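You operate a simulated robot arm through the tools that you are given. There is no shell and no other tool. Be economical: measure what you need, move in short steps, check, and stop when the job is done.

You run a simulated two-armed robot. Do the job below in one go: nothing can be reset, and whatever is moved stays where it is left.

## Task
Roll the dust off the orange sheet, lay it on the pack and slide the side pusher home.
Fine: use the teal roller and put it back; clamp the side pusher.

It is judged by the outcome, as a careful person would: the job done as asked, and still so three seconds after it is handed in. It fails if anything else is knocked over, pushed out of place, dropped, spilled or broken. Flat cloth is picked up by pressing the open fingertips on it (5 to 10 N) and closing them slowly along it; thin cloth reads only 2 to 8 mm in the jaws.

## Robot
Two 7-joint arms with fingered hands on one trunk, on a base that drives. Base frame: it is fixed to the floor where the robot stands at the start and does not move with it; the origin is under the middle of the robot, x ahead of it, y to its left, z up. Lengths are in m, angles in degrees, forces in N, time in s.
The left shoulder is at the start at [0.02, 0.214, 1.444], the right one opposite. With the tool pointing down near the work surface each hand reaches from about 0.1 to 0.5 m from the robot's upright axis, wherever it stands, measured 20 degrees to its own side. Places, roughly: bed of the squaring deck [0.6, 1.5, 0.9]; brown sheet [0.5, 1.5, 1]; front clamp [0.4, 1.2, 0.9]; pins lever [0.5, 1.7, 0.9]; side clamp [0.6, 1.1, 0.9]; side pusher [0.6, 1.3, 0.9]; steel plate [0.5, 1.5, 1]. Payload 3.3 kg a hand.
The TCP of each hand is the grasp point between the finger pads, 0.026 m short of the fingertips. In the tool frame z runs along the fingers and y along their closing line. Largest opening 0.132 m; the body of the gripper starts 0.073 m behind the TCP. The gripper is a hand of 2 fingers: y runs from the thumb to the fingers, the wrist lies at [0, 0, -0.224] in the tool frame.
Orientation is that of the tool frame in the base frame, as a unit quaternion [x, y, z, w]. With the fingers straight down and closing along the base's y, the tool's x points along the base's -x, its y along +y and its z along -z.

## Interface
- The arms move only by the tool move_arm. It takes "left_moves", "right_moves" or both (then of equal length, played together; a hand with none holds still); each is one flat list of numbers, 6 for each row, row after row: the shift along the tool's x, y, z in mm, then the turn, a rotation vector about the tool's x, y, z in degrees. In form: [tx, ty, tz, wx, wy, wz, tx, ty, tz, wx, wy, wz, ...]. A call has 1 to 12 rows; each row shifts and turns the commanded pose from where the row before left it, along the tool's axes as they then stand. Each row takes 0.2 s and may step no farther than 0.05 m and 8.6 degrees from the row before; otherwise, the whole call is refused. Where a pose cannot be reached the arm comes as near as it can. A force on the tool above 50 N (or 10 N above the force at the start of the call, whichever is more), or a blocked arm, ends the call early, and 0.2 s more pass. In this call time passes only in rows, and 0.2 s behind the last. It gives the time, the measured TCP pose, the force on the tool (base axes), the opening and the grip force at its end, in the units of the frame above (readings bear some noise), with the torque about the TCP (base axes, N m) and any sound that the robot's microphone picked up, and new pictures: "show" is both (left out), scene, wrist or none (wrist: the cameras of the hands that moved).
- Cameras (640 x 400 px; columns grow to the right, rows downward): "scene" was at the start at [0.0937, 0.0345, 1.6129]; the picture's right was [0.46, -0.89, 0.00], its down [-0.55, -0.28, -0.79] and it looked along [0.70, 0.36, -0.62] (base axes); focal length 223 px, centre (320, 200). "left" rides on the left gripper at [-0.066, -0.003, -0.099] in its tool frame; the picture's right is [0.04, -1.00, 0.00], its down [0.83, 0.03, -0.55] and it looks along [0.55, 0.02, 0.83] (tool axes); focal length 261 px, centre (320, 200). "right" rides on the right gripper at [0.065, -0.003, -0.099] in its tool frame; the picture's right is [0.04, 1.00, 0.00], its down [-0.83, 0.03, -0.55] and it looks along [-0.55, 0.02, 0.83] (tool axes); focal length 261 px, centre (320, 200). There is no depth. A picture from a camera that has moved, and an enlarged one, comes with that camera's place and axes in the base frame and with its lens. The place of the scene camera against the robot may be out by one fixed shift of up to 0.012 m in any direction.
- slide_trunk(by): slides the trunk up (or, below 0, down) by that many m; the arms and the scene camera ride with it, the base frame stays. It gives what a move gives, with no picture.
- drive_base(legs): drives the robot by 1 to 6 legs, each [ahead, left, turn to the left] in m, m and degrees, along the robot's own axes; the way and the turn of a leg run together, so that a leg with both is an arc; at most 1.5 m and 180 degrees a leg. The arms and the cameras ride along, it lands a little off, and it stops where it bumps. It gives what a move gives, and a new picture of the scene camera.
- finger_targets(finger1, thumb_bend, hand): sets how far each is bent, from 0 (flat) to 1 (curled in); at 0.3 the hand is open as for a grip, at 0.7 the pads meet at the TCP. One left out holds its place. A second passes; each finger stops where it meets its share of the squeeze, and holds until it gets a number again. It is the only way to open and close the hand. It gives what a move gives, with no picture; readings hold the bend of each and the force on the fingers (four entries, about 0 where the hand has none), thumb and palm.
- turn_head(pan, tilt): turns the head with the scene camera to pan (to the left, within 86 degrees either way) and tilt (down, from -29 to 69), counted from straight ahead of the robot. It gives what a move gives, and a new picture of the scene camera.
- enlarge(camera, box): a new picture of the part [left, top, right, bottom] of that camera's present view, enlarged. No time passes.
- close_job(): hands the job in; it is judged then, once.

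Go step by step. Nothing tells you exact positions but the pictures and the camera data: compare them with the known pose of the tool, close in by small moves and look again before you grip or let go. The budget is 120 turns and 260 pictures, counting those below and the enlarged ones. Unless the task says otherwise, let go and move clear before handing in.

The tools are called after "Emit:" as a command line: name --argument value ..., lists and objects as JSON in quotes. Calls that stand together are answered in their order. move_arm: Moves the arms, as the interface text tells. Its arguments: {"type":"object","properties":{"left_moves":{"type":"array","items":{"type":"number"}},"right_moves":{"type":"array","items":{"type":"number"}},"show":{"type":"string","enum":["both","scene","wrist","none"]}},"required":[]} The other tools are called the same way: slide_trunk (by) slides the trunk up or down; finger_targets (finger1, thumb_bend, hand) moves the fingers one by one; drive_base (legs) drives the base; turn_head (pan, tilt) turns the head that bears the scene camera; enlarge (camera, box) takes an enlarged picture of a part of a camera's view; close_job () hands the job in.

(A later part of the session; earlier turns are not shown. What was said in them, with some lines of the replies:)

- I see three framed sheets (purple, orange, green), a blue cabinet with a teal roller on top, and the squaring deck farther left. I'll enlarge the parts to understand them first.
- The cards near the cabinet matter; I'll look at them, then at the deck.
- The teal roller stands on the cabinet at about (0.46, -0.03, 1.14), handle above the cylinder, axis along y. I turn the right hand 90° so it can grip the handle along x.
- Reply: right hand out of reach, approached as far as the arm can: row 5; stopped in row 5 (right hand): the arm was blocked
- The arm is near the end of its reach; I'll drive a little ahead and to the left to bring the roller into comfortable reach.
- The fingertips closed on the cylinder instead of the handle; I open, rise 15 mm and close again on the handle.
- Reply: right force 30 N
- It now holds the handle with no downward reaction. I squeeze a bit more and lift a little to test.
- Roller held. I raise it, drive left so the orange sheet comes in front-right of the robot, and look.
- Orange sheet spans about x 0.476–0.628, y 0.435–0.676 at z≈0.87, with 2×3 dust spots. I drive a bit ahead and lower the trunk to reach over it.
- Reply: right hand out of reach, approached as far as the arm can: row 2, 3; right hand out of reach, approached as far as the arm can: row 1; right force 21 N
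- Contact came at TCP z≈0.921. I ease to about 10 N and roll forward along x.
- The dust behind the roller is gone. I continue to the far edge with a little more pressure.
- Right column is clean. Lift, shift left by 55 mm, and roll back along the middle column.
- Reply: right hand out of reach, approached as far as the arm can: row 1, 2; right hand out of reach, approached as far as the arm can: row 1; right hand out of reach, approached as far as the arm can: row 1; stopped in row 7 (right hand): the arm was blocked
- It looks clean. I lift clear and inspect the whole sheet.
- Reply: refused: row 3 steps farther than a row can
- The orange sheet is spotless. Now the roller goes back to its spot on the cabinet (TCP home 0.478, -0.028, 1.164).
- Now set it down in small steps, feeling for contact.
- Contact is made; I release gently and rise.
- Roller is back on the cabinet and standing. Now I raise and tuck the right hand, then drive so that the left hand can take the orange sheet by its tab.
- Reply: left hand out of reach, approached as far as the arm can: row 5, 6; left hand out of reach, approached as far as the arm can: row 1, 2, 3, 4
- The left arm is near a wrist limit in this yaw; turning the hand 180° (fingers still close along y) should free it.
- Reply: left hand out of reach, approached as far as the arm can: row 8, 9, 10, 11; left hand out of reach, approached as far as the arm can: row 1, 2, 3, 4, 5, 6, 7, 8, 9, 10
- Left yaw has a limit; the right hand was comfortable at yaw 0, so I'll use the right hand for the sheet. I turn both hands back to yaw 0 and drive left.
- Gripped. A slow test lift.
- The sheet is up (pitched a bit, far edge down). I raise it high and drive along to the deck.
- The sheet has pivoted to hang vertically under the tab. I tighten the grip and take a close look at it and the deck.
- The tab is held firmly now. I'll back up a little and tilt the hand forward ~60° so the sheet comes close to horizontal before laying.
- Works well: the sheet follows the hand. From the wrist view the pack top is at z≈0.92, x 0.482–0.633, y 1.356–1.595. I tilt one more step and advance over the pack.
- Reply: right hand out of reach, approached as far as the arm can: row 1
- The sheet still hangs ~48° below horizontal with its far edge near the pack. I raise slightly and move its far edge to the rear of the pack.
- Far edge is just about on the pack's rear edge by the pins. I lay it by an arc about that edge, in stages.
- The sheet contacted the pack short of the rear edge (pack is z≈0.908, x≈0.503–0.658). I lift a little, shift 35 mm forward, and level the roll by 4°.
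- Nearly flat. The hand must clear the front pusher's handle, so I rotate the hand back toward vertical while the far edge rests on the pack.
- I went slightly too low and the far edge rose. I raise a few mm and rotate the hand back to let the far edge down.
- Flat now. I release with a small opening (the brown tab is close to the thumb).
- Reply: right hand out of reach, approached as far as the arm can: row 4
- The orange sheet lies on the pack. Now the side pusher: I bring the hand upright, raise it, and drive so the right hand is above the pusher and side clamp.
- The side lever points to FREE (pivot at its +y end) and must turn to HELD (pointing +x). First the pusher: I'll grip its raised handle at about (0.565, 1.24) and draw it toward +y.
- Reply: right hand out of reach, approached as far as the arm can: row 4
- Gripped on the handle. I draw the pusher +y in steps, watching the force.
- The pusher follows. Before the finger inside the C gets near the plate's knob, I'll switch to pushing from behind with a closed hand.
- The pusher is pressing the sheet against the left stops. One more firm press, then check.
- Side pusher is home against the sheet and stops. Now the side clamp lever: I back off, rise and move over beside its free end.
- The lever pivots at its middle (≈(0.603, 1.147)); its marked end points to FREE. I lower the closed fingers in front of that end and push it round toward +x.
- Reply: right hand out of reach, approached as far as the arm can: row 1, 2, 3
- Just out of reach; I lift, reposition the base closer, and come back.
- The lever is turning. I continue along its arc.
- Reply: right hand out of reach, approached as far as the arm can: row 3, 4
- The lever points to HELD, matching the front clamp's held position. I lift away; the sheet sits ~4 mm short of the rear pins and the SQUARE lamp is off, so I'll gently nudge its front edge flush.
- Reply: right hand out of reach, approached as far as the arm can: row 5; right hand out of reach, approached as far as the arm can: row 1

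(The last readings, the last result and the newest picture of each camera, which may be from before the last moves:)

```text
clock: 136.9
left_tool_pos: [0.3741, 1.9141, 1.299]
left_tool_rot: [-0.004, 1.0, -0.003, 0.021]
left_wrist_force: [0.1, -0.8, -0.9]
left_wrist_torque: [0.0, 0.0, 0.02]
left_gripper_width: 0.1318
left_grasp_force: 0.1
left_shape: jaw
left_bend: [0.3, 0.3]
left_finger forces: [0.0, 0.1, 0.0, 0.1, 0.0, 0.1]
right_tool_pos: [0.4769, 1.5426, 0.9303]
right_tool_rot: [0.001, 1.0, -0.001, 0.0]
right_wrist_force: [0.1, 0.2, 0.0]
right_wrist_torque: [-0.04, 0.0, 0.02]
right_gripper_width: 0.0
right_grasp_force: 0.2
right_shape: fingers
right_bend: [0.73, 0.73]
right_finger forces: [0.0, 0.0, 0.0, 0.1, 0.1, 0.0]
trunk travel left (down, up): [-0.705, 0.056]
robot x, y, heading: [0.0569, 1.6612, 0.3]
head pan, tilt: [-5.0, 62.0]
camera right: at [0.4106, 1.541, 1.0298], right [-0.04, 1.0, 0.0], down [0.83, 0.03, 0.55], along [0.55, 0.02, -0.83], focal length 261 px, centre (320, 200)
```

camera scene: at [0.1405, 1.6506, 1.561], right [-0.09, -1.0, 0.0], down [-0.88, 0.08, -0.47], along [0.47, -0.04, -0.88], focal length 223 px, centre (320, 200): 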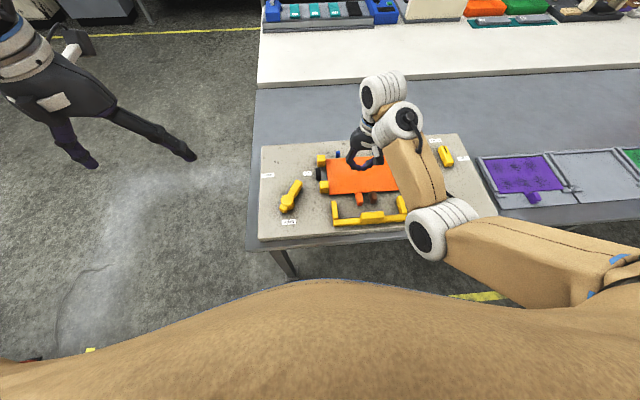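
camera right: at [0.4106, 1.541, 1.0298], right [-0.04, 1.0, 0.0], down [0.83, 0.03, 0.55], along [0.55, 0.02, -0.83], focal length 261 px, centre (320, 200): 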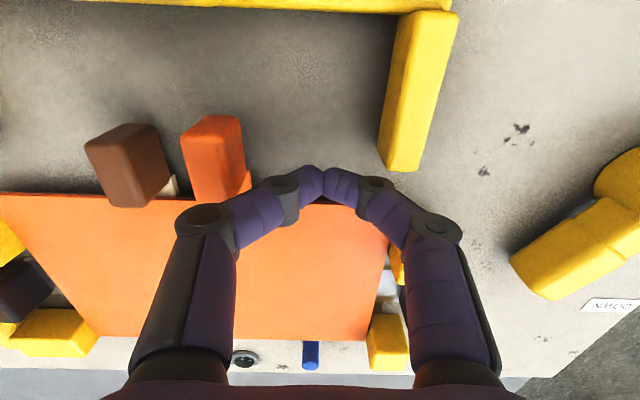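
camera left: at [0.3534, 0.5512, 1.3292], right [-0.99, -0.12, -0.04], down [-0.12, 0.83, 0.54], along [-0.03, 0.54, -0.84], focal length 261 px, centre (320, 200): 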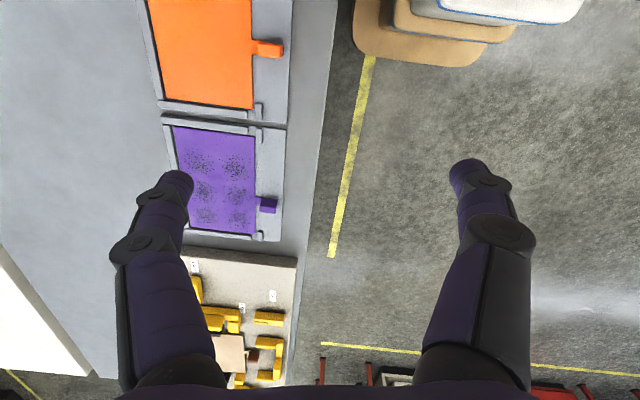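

Emit:
move_arm --right_moves '[-4, 0, 0, 0, 0, 0, -4, 0, 0, 0, 0, 0]' --show "none"

Emit:
move_arm --right_moves '[-4, 0, 0, 0, 0, 0]' --show "none"

Emit:
enlarge --camera "right" --box '[160, 100, 480, 400]'

```text
clock: 137.5
left_tool_pos: [0.3749, 1.9143, 1.301]
left_tool_rot: [-0.005, 1.0, -0.004, 0.02]
left_wrist_force: [0.7, 0.6, 0.3]
left_wrist_torque: [-0.01, -0.03, -0.02]
left_gripper_width: 0.1317
left_grasp_force: 0.1
left_shape: jaw
left_bend: [0.3, 0.3]
left_finger forces: [0.0, 0.1, 0.1, 0.1, 0.0, 0.1]
right_tool_pos: [0.4856, 1.5412, 0.9314]
right_tool_rot: [0.0, 1.0, 0.0, 0.001]
right_wrist_force: [0.4, 0.4, 0.9]
right_wrist_torque: [-0.01, -0.01, 0.03]
right_gripper_width: 0.0
right_grasp_force: 0.1
right_shape: fingers
right_bend: [0.73, 0.73]
right_finger forces: [0.1, 0.1, 0.1, 0.0, 0.0, 0.1]
trunk travel left (down, up): [-0.705, 0.056]
robot x, y, heading: [0.062, 1.6607, 0.3]
head pan, tilt: [-5.0, 62.0]
```

```text
clock: 137.9
left_tool_pos: [0.374, 1.9148, 1.301]
left_tool_rot: [-0.004, 1.0, -0.004, 0.02]
left_wrist_force: [-0.6, 0.0, 0.4]
left_wrist_torque: [0.04, -0.04, -0.01]
left_gripper_width: 0.132
left_grasp_force: 0.1
left_shape: jaw
left_bend: [0.3, 0.3]
left_finger forces: [0.0, 0.1, 0.0, 0.1, 0.1, 0.0]
right_tool_pos: [0.4907, 1.5422, 0.9315]
right_tool_rot: [0.001, 1.0, -0.001, 0.001]
right_wrist_force: [-0.3, 0.0, -1.1]
right_wrist_torque: [0.02, 0.04, 0.01]
right_gripper_width: 0.0
right_grasp_force: 0.0
right_shape: fingers
right_bend: [0.73, 0.73]
right_finger forces: [0.1, 0.0, 0.0, 0.0, 0.0, 0.0]
trunk travel left (down, up): [-0.705, 0.056]
robot x, y, heading: [0.0533, 1.6583, 0.1]
head pan, tilt: [-5.0, 62.0]
```

```text
1.33 times, centred on (320, 250) of right
camera zoom: at [0.4235, 1.5396, 1.0304], right [-0.04, 1.0, 0.0], down [0.83, 0.03, 0.55], along [0.55, 0.02, -0.83], focal length 348 px, centre (320, 133)
```

zoom: 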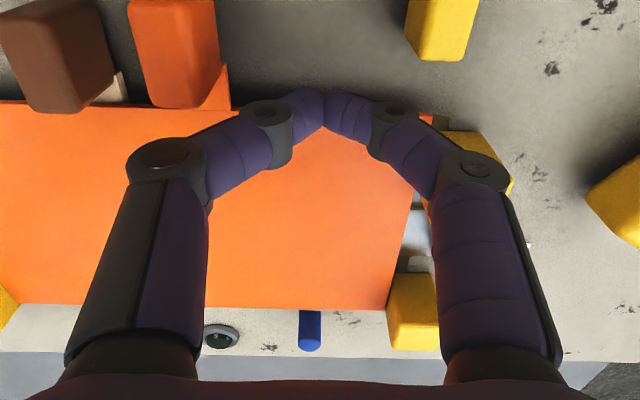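

Emit:
move_arm --right_moves '[-3, 0, 0, 0, 0, 0]' --show "none"

Emit:
move_arm --right_moves '[-3, 0, 0, 0, 0, 0]' --show "none"

Emit:
enlarge --camera "scene" --box '[300, 140, 440, 230]'

```text
clock: 138.3
left_tool_pos: [0.3742, 1.915, 1.2999]
left_tool_rot: [-0.004, 1.0, -0.004, 0.021]
left_wrist_force: [-0.2, -0.7, 0.1]
left_wrist_torque: [-0.01, -0.02, 0.01]
left_gripper_width: 0.132
left_grasp_force: 0.1
left_shape: jaw
left_bend: [0.3, 0.3]
left_finger forces: [0.0, 0.0, 0.1, 0.0, 0.1, 0.1]
right_tool_pos: [0.4924, 1.5417, 0.9322]
right_tool_rot: [0.001, 1.0, 0.0, 0.001]
right_wrist_force: [0.2, 0.5, -0.5]
right_wrist_torque: [-0.04, 0.01, -0.01]
right_gripper_width: 0.0001
right_grasp_force: 0.0
right_shape: fingers
right_bend: [0.73, 0.73]
right_finger forces: [0.0, 0.0, 0.0, 0.0, 0.0, 0.1]
trunk travel left (down, up): [-0.705, 0.056]
robot x, y, heading: [0.0606, 1.6635, 0.0]
head pan, tilt: [-5.0, 62.0]
```

```text
clock: 138.7
left_tool_pos: [0.3739, 1.914, 1.3017]
left_tool_rot: [-0.004, 1.0, -0.004, 0.02]
left_wrist_force: [0.0, -0.1, -0.3]
left_wrist_torque: [0.0, 0.0, 0.01]
left_gripper_width: 0.132
left_grasp_force: 0.0
left_shape: jaw
left_bend: [0.3, 0.3]
left_finger forces: [0.0, 0.0, 0.1, 0.0, 0.0, 0.0]
right_tool_pos: [0.496, 1.5435, 0.9323]
right_tool_rot: [0.001, 1.0, 0.001, 0.001]
right_wrist_force: [-0.7, -0.2, -1.0]
right_wrist_torque: [0.01, 0.0, 0.05]
right_gripper_width: 0.0
right_grasp_force: 0.0
right_shape: fingers
right_bend: [0.73, 0.73]
right_finger forces: [0.1, 0.1, 0.0, 0.1, 0.1, 0.0]
trunk travel left (down, up): [-0.705, 0.056]
robot x, y, heading: [0.0598, 1.6609, 0.1]
head pan, tilt: [-5.0, 62.0]
```

```text
4.44 times, centred on (370, 185) of scene
camera zoom: at [0.1409, 1.65, 1.5609], right [-0.09, -1.0, 0.0], down [-0.88, 0.08, -0.47], along [0.47, -0.04, -0.88], focal length 993 px, centre (98, 267)
```

zoom: 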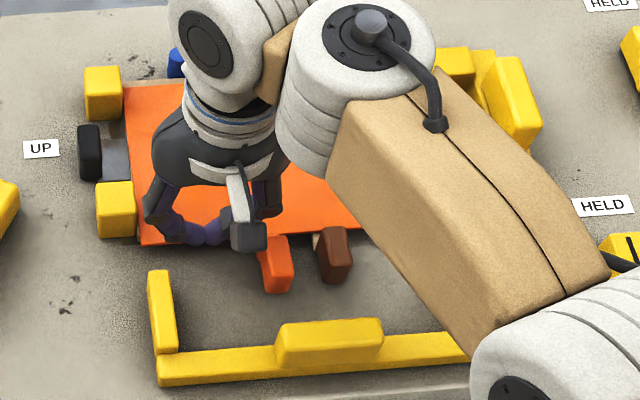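

Emit:
move_arm --right_moves '[18, 0, 0, 0, 0, 0, 0, 0, 6, 0, 0, 0, 0, 0, 5, 0, 0, 0]' --show "none"

Emit:
move_arm --right_moves '[-5, 0, 0, 0, 0, 0, -5, 0, 0, 0, 0, 0]' --show "none"

Emit:
enlarge --camera "right" --box '[200, 120, 440, 270]'

```text
clock: 139.5
left_tool_pos: [0.3742, 1.9147, 1.3004]
left_tool_rot: [-0.005, 1.0, -0.004, 0.02]
left_wrist_force: [-0.5, 0.2, 0.1]
left_wrist_torque: [0.0, 0.0, 0.0]
left_gripper_width: 0.132
left_grasp_force: 0.1
left_shape: jaw
left_bend: [0.3, 0.3]
left_finger forces: [0.0, 0.1, 0.0, 0.1, 0.1, 0.0]
right_tool_pos: [0.4784, 1.5438, 0.921]
right_tool_rot: [0.001, 1.0, 0.0, 0.002]
right_wrist_force: [-0.8, 1.1, 0.8]
right_wrist_torque: [0.01, -0.02, 0.01]
right_gripper_width: 0.0
right_grasp_force: 0.1
right_shape: fingers
right_bend: [0.73, 0.73]
right_finger forces: [0.0, 0.0, 0.0, 0.0, 0.1, 0.0]
trunk travel left (down, up): [-0.705, 0.056]
robot x, y, heading: [0.0635, 1.6628, 0.2]
head pan, tilt: [-5.0, 62.0]
```

```text
clock: 140.1
left_tool_pos: [0.3742, 1.9143, 1.3008]
left_tool_rot: [-0.006, 1.0, -0.003, 0.02]
left_wrist_force: [0.1, -0.5, 0.4]
left_wrist_torque: [-0.01, 0.01, 0.03]
left_gripper_width: 0.1319
left_grasp_force: 0.1
left_shape: jaw
left_bend: [0.3, 0.3]
left_finger forces: [0.0, 0.0, 0.1, 0.0, 0.0, 0.1]
right_tool_pos: [0.4873, 1.5406, 0.9221]
right_tool_rot: [0.001, 1.0, 0.0, 0.0]
right_wrist_force: [0.9, -0.1, -0.9]
right_wrist_torque: [0.03, 0.01, -0.02]
right_gripper_width: 0.0
right_grasp_force: 0.0
right_shape: fingers
right_bend: [0.73, 0.73]
right_finger forces: [0.1, 0.0, 0.0, 0.1, 0.0, 0.0]
trunk travel left (down, up): [-0.705, 0.056]
robot x, y, heading: [0.0599, 1.6584, 0.2]
head pan, tilt: [-5.0, 62.0]
```

```text
2.67 times, centred on (320, 195) of right
camera zoom: at [0.4218, 1.5396, 1.0198], right [-0.04, 1.0, 0.0], down [0.83, 0.03, 0.56], along [0.55, 0.02, -0.83], focal length 695 px, centre (320, 213)
```

zoom: 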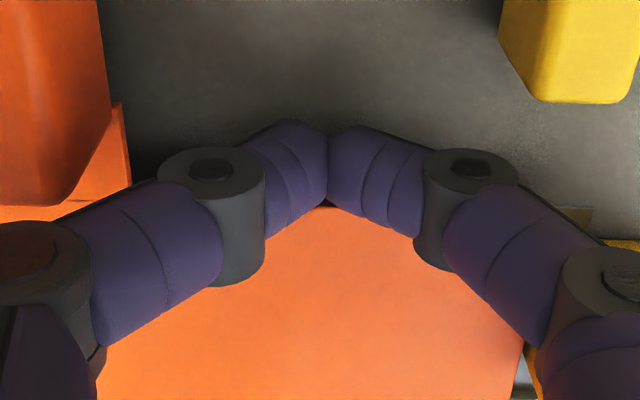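

Emit:
move_arm --right_moves '[-4, 0, 0, 0, 0, 0]' --show "none"

Emit:
move_arm --right_moves '[-3, 0, 0, 0, 0, 0]' --show "none"

Emit:
enlarge --camera "right" --box '[100, 110, 540, 390]'

```text
clock: 140.5
left_tool_pos: [0.3737, 1.9143, 1.2999]
left_tool_rot: [-0.004, 1.0, -0.003, 0.02]
left_wrist_force: [1.2, 0.0, -0.8]
left_wrist_torque: [-0.01, 0.0, -0.01]
left_gripper_width: 0.1321
left_grasp_force: 0.1
left_shape: jaw
left_bend: [0.3, 0.3]
left_finger forces: [0.1, 0.1, 0.0, 0.1, 0.0, 0.1]
right_tool_pos: [0.4906, 1.5427, 0.9209]
right_tool_rot: [0.001, 1.0, 0.0, 0.001]
right_wrist_force: [-0.8, 0.2, 0.5]
right_wrist_torque: [-0.01, 0.04, 0.0]
right_gripper_width: 0.0002
right_grasp_force: 0.0
right_shape: fingers
right_bend: [0.73, 0.73]
right_finger forces: [0.0, 0.0, 0.1, 0.0, 0.0, 0.0]
trunk travel left (down, up): [-0.705, 0.056]
robot x, y, heading: [0.06, 1.6614, -0.3]
head pan, tilt: [-5.0, 62.0]
```

```text
clock: 140.9
left_tool_pos: [0.3739, 1.9127, 1.3005]
left_tool_rot: [-0.003, 1.0, -0.003, 0.021]
left_wrist_force: [-0.6, -0.5, -0.1]
left_wrist_torque: [-0.04, 0.02, -0.01]
left_gripper_width: 0.1318
left_grasp_force: 0.0
left_shape: jaw
left_bend: [0.3, 0.3]
left_finger forces: [0.1, 0.0, 0.0, 0.0, 0.0, 0.0]
right_tool_pos: [0.4955, 1.5426, 0.9211]
right_tool_rot: [0.0, 1.0, 0.0, 0.001]
right_wrist_force: [0.1, 0.4, 0.3]
right_wrist_torque: [0.0, 0.0, 0.02]
right_gripper_width: 0.0
right_grasp_force: 0.0
right_shape: fingers
right_bend: [0.73, 0.73]
right_finger forces: [0.1, 0.1, 0.0, 0.1, 0.0, 0.1]
trunk travel left (down, up): [-0.705, 0.056]
robot x, y, heading: [0.063, 1.6632, 0.3]
head pan, tilt: [-5.0, 62.0]
```

```text
1.43 times, centred on (320, 250) of right
camera zoom: at [0.4282, 1.5407, 1.0197], right [-0.04, 1.0, 0.0], down [0.83, 0.03, 0.56], along [0.55, 0.02, -0.83], focal length 372 px, centre (320, 129)
```

zoom: 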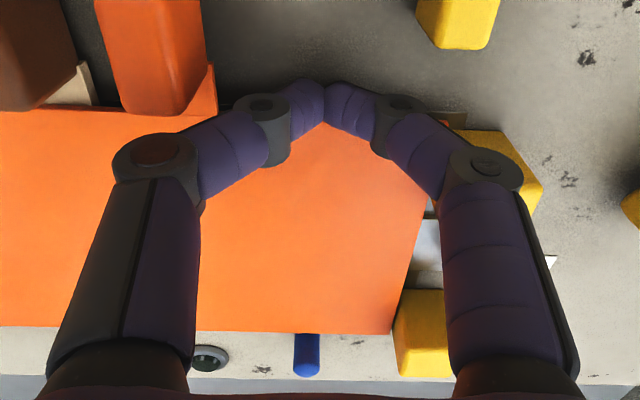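

The curled tips are still passing above the sheet. I back off, go lower carefully and try once more.

Emit:
move_arm --right_moves '[20, 0, 0, 0, 0, 0, 0, 0, 6, 0, 0, 0]' --show "none"

Emit:
move_arm --right_moves '[0, 0, 5, 0, 0, 0]' --show "none"

Emit:
enlarge --camera "scene" --box '[310, 150, 390, 220]'

```text
clock: 141.5
left_tool_pos: [0.3729, 1.9147, 1.2997]
left_tool_rot: [-0.004, 1.0, -0.004, 0.02]
left_wrist_force: [0.1, -0.8, 0.5]
left_wrist_torque: [0.0, 0.01, 0.01]
left_gripper_width: 0.1319
left_grasp_force: 0.2
left_shape: jaw
left_bend: [0.3, 0.3]
left_finger forces: [0.1, 0.1, 0.0, 0.1, 0.0, 0.1]
right_tool_pos: [0.4748, 1.5435, 0.9152]
right_tool_rot: [0.0, 1.0, 0.001, 0.002]
right_wrist_force: [0.6, 3.5, 9.3]
right_wrist_torque: [-0.29, -0.02, -0.15]
right_gripper_width: 0.0001
right_grasp_force: 5.3
right_shape: fingers
right_bend: [0.73, 0.73]
right_finger forces: [2.5, 0.1, 0.0, 0.1, 7.8, 0.0]
trunk travel left (down, up): [-0.705, 0.056]
robot x, y, heading: [0.0579, 1.6586, 0.1]
head pan, tilt: [-5.0, 62.0]
```

```text
clock: 141.9
left_tool_pos: [0.3715, 1.9157, 1.3018]
left_tool_rot: [-0.004, 1.0, -0.003, 0.021]
left_wrist_force: [0.0, 0.1, 0.2]
left_wrist_torque: [-0.01, 0.02, 0.01]
left_gripper_width: 0.1319
left_grasp_force: 0.2
left_shape: jaw
left_bend: [0.3, 0.3]
left_finger forces: [0.0, 0.0, 0.0, 0.0, 0.0, 0.0]
right_tool_pos: [0.4752, 1.5439, 0.9142]
right_tool_rot: [0.001, 1.0, 0.001, 0.005]
right_wrist_force: [-3.1, 3.2, 38.3]
right_wrist_torque: [-0.87, 0.0, -0.28]
right_gripper_width: 0.0
right_grasp_force: 24.6
right_shape: fingers
right_bend: [0.74, 0.73]
right_finger forces: [2.3, 0.0, 0.0, 0.0, 47.3, 0.0]
trunk travel left (down, up): [-0.705, 0.056]
robot x, y, heading: [0.0564, 1.6602, -0.2]
head pan, tilt: [-5.0, 62.0]
```

```text
5.71 times, centred on (350, 185) of scene
camera zoom: at [0.1369, 1.6517, 1.5616], right [-0.09, -1.0, 0.0], down [-0.88, 0.08, -0.47], along [0.47, -0.04, -0.88], focal length 1276 px, centre (149, 286)
```

zoom: 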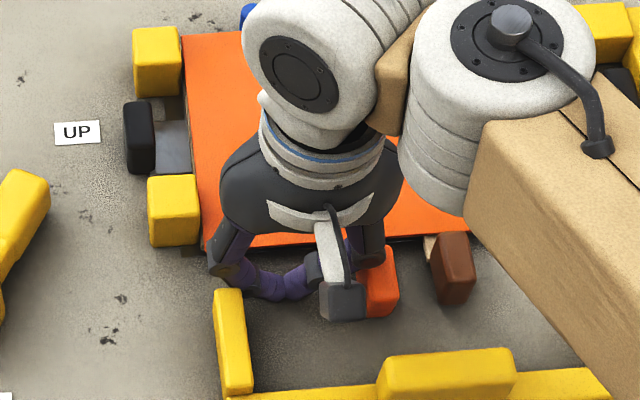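

Something (thumb joint on the tab) took load; I raise at once and stop nudging.

Emit:
move_arm --right_moves '[0, 0, -15, 0, 0, 0, 0, 0, -35, 0, 0, 0, 0, 0, -45, 0, 0, 0, 0, 0, -45, 0, 0, 0, 0, 0, -40, 0, 0, 0]' --show "wrist"

Emit:
enlarge --camera "right" --box '[160, 0, 480, 220]'

Emit:
enlarge --camera "scene" --box '[310, 130, 470, 230]'

```text
clock: 143.3
left_tool_pos: [0.3737, 1.9139, 1.3009]
left_tool_rot: [-0.005, 1.0, -0.003, 0.02]
left_wrist_force: [0.1, 0.2, 0.2]
left_wrist_torque: [0.01, -0.02, 0.02]
left_gripper_width: 0.1319
left_grasp_force: 0.1
left_shape: jaw
left_bend: [0.3, 0.3]
left_finger forces: [0.1, 0.0, 0.0, 0.0, 0.0, 0.1]
right_tool_pos: [0.4951, 1.5314, 1.0529]
right_tool_rot: [0.019, 0.999, -0.029, -0.002]
right_wrist_force: [-0.2, -0.6, -0.3]
right_wrist_torque: [0.02, -0.01, 0.01]
right_gripper_width: 0.0001
right_grasp_force: 0.1
right_shape: fingers
right_bend: [0.73, 0.73]
right_finger forces: [0.0, 0.1, 0.1, 0.0, 0.0, 0.0]
right hand out of reach, approached as far as the arm can: row 5
trunk travel left (down, up): [-0.705, 0.056]
robot x, y, heading: [0.0593, 1.662, 0.1]
head pan, tilt: [-5.0, 62.0]
stopped in row 5 (right hand): the arm was blocked; the commanded pose is now the measured one
camera right: at [0.429, 1.536, 1.1509], right [0.0, 1.0, -0.06], down [0.84, 0.04, 0.55], along [0.55, -0.05, -0.83], focal length 261 px, centre (320, 200)
```

right: 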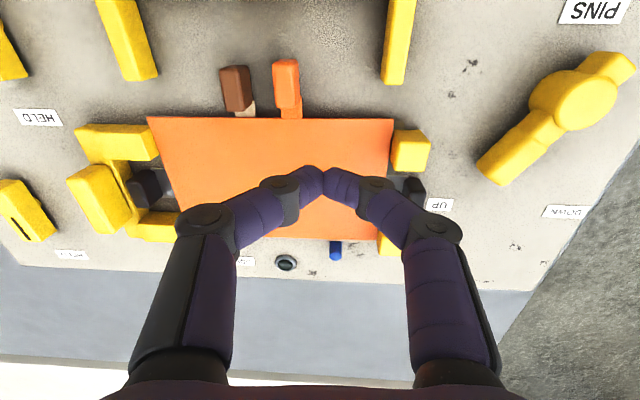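

```text
1.82 times, centred on (320, 110) of right
camera zoom: at [0.429, 1.536, 1.1509], right [0.0, 1.0, -0.06], down [0.84, 0.04, 0.55], along [0.55, -0.05, -0.83], focal length 474 px, centre (320, 364)
```

zoom: 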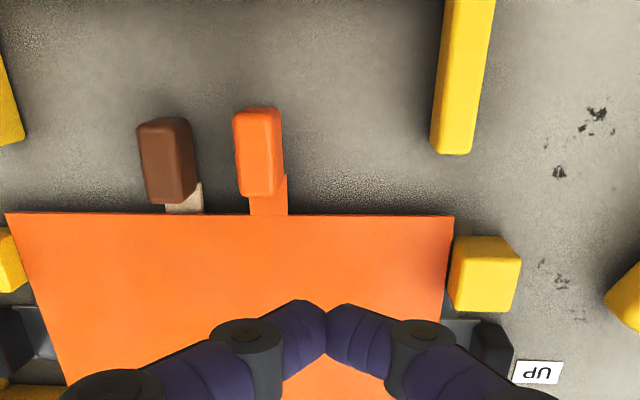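

```text
4.00 times, centred on (390, 180) of scene
camera zoom: at [0.1404, 1.6493, 1.5609], right [-0.09, -1.0, 0.0], down [-0.88, 0.08, -0.47], along [0.47, -0.04, -0.88], focal length 893 px, centre (40, 280)
```

zoom: 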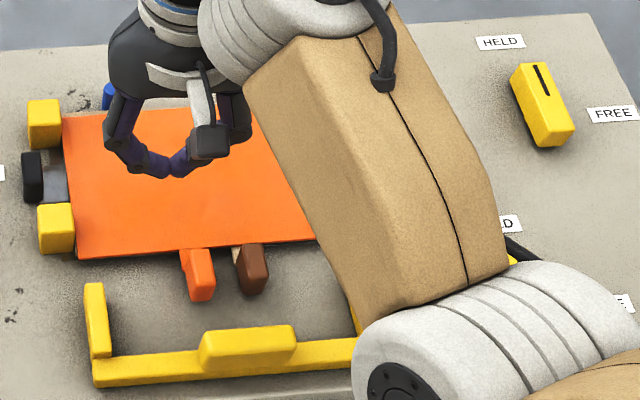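

Emit:
drive_base --legs '[[-0.25, 0, 0]]'

Emit:
enlarge --camera "scene" --box '[290, 110, 400, 180]'

```text
clock: 145.1
left_tool_pos: [0.117, 1.9129, 1.3017]
left_tool_rot: [-0.001, 1.0, -0.004, 0.02]
left_wrist_force: [-0.7, 0.3, -0.1]
left_wrist_torque: [0.04, -0.03, -0.04]
left_gripper_width: 0.1318
left_grasp_force: 0.1
left_shape: jaw
left_bend: [0.3, 0.3]
left_finger forces: [0.0, 0.0, 0.0, 0.0, 0.0, 0.0]
right_tool_pos: [0.2364, 1.5291, 1.0523]
right_tool_rot: [0.021, 0.999, -0.029, -0.002]
right_wrist_force: [0.1, -1.1, -0.6]
right_wrist_torque: [-0.01, -0.03, 0.0]
right_gripper_width: 0.0
right_grasp_force: 0.0
right_shape: fingers
right_bend: [0.73, 0.73]
right_finger forces: [0.0, 0.0, 0.0, 0.0, 0.0, 0.0]
trunk travel left (down, up): [-0.705, 0.056]
robot x, y, heading: [-0.199, 1.6619, -0.3]
head pan, tilt: [-5.0, 62.0]
camera scene: at [-0.1177, 1.6499, 1.561], right [-0.09, -1.0, 0.0], down [-0.88, 0.08, -0.47], along [0.47, -0.04, -0.88], focal length 223 px, centre (320, 200)
```

scene: 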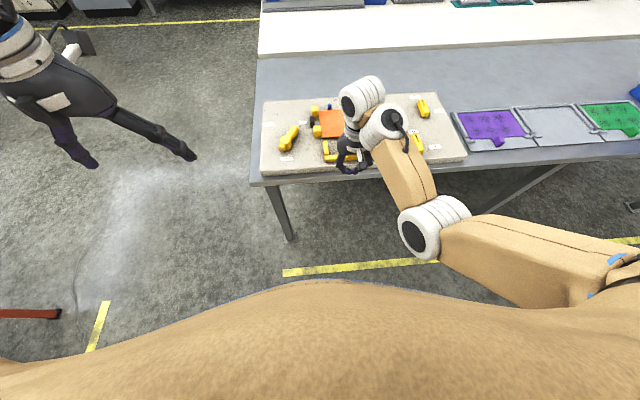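

```text
5.71 times, centred on (345, 145) of scene
camera zoom: at [-0.1177, 1.6499, 1.561], right [-0.09, -1.0, 0.0], down [-0.88, 0.08, -0.47], along [0.47, -0.04, -0.88], focal length 1276 px, centre (177, 514)
```

zoom: 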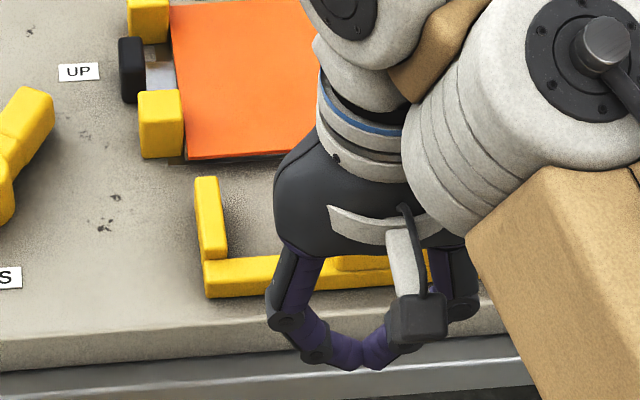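

Emit:
move_arm --right_moves '[0, -40, -25, 0, 0, 0, 0, -40, -25, 0, 0, 0, 0, -40, -25, 0, 0, 0, 0, -40, -25, 0, 0, 0, 0, -40, -25, 0, 0, 0, 0, -40, -25, 0, 0, 0]' --show "scene"

Emit:
enlarge --camera "scene" --box '[300, 95, 400, 170]'

```text
clock: 146.5
left_tool_pos: [0.1188, 1.9134, 1.3015]
left_tool_rot: [-0.002, 1.0, -0.003, 0.02]
left_wrist_force: [0.1, 0.5, 0.0]
left_wrist_torque: [0.01, -0.01, -0.01]
left_gripper_width: 0.1321
left_grasp_force: 0.0
left_shape: jaw
left_bend: [0.3, 0.3]
left_finger forces: [0.0, 0.0, 0.0, 0.0, 0.0, 0.0]
right_tool_pos: [0.2445, 1.488, 1.0562]
right_tool_rot: [0.021, 0.999, -0.029, -0.002]
right_wrist_force: [0.1, -0.1, -0.1]
right_wrist_torque: [-0.03, 0.01, 0.0]
right_gripper_width: 0.0001
right_grasp_force: 0.0
right_shape: fingers
right_bend: [0.73, 0.73]
right_finger forces: [0.1, 0.0, 0.0, 0.0, 0.0, 0.0]
right hand out of reach, approached as far as the arm can: row 1, 2, 3, 4, 5, 6
trunk travel left (down, up): [-0.705, 0.056]
robot x, y, heading: [-0.1994, 1.6581, 0.1]
head pan, tilt: [-5.0, 62.0]
camera scene: at [-0.1169, 1.6501, 1.561], right [-0.09, -1.0, 0.0], down [-0.88, 0.08, -0.47], along [0.47, -0.04, -0.88], focal length 223 px, centre (320, 200)
```

scene: 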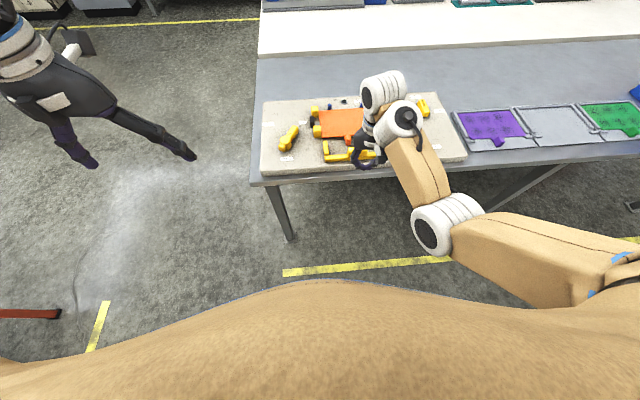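

```text
5.33 times, centred on (350, 132) of scene
camera zoom: at [-0.1169, 1.6501, 1.561], right [-0.09, -1.0, 0.0], down [-0.88, 0.08, -0.47], along [0.47, -0.04, -0.88], focal length 1191 px, centre (160, 560)
```

zoom: 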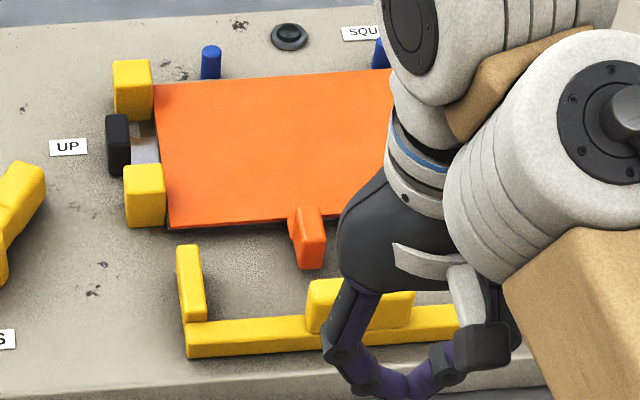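

The sheet now lies flat against the rear pins and left stops, with the side pusher home, its clamp at HELD, the roller back on the cabinet and both hands clear. I hand the job in.

Emit:
close_job

```text
The job is handed in.
```

I rolled the orange sheet clean with the teal roller and laid it on the pack. It sits flat against the left stops and rear pins. I then slid the side pusher home and turned its clamp to HELD.

- **Roller:** it is back standing on the cabinet, about 14 mm from where it started.
- **SQUARE lamp:** it went off when the sheet touched the pack and was still off when I handed in. I didn't find out what it responds to.
- **Extra contact:** after clamping, I nudged the sheet toward the rear pins. The hand briefly pressed down with about 38 N, probably on the orange tab. I lifted at once and saw no damage or shift afterwards.
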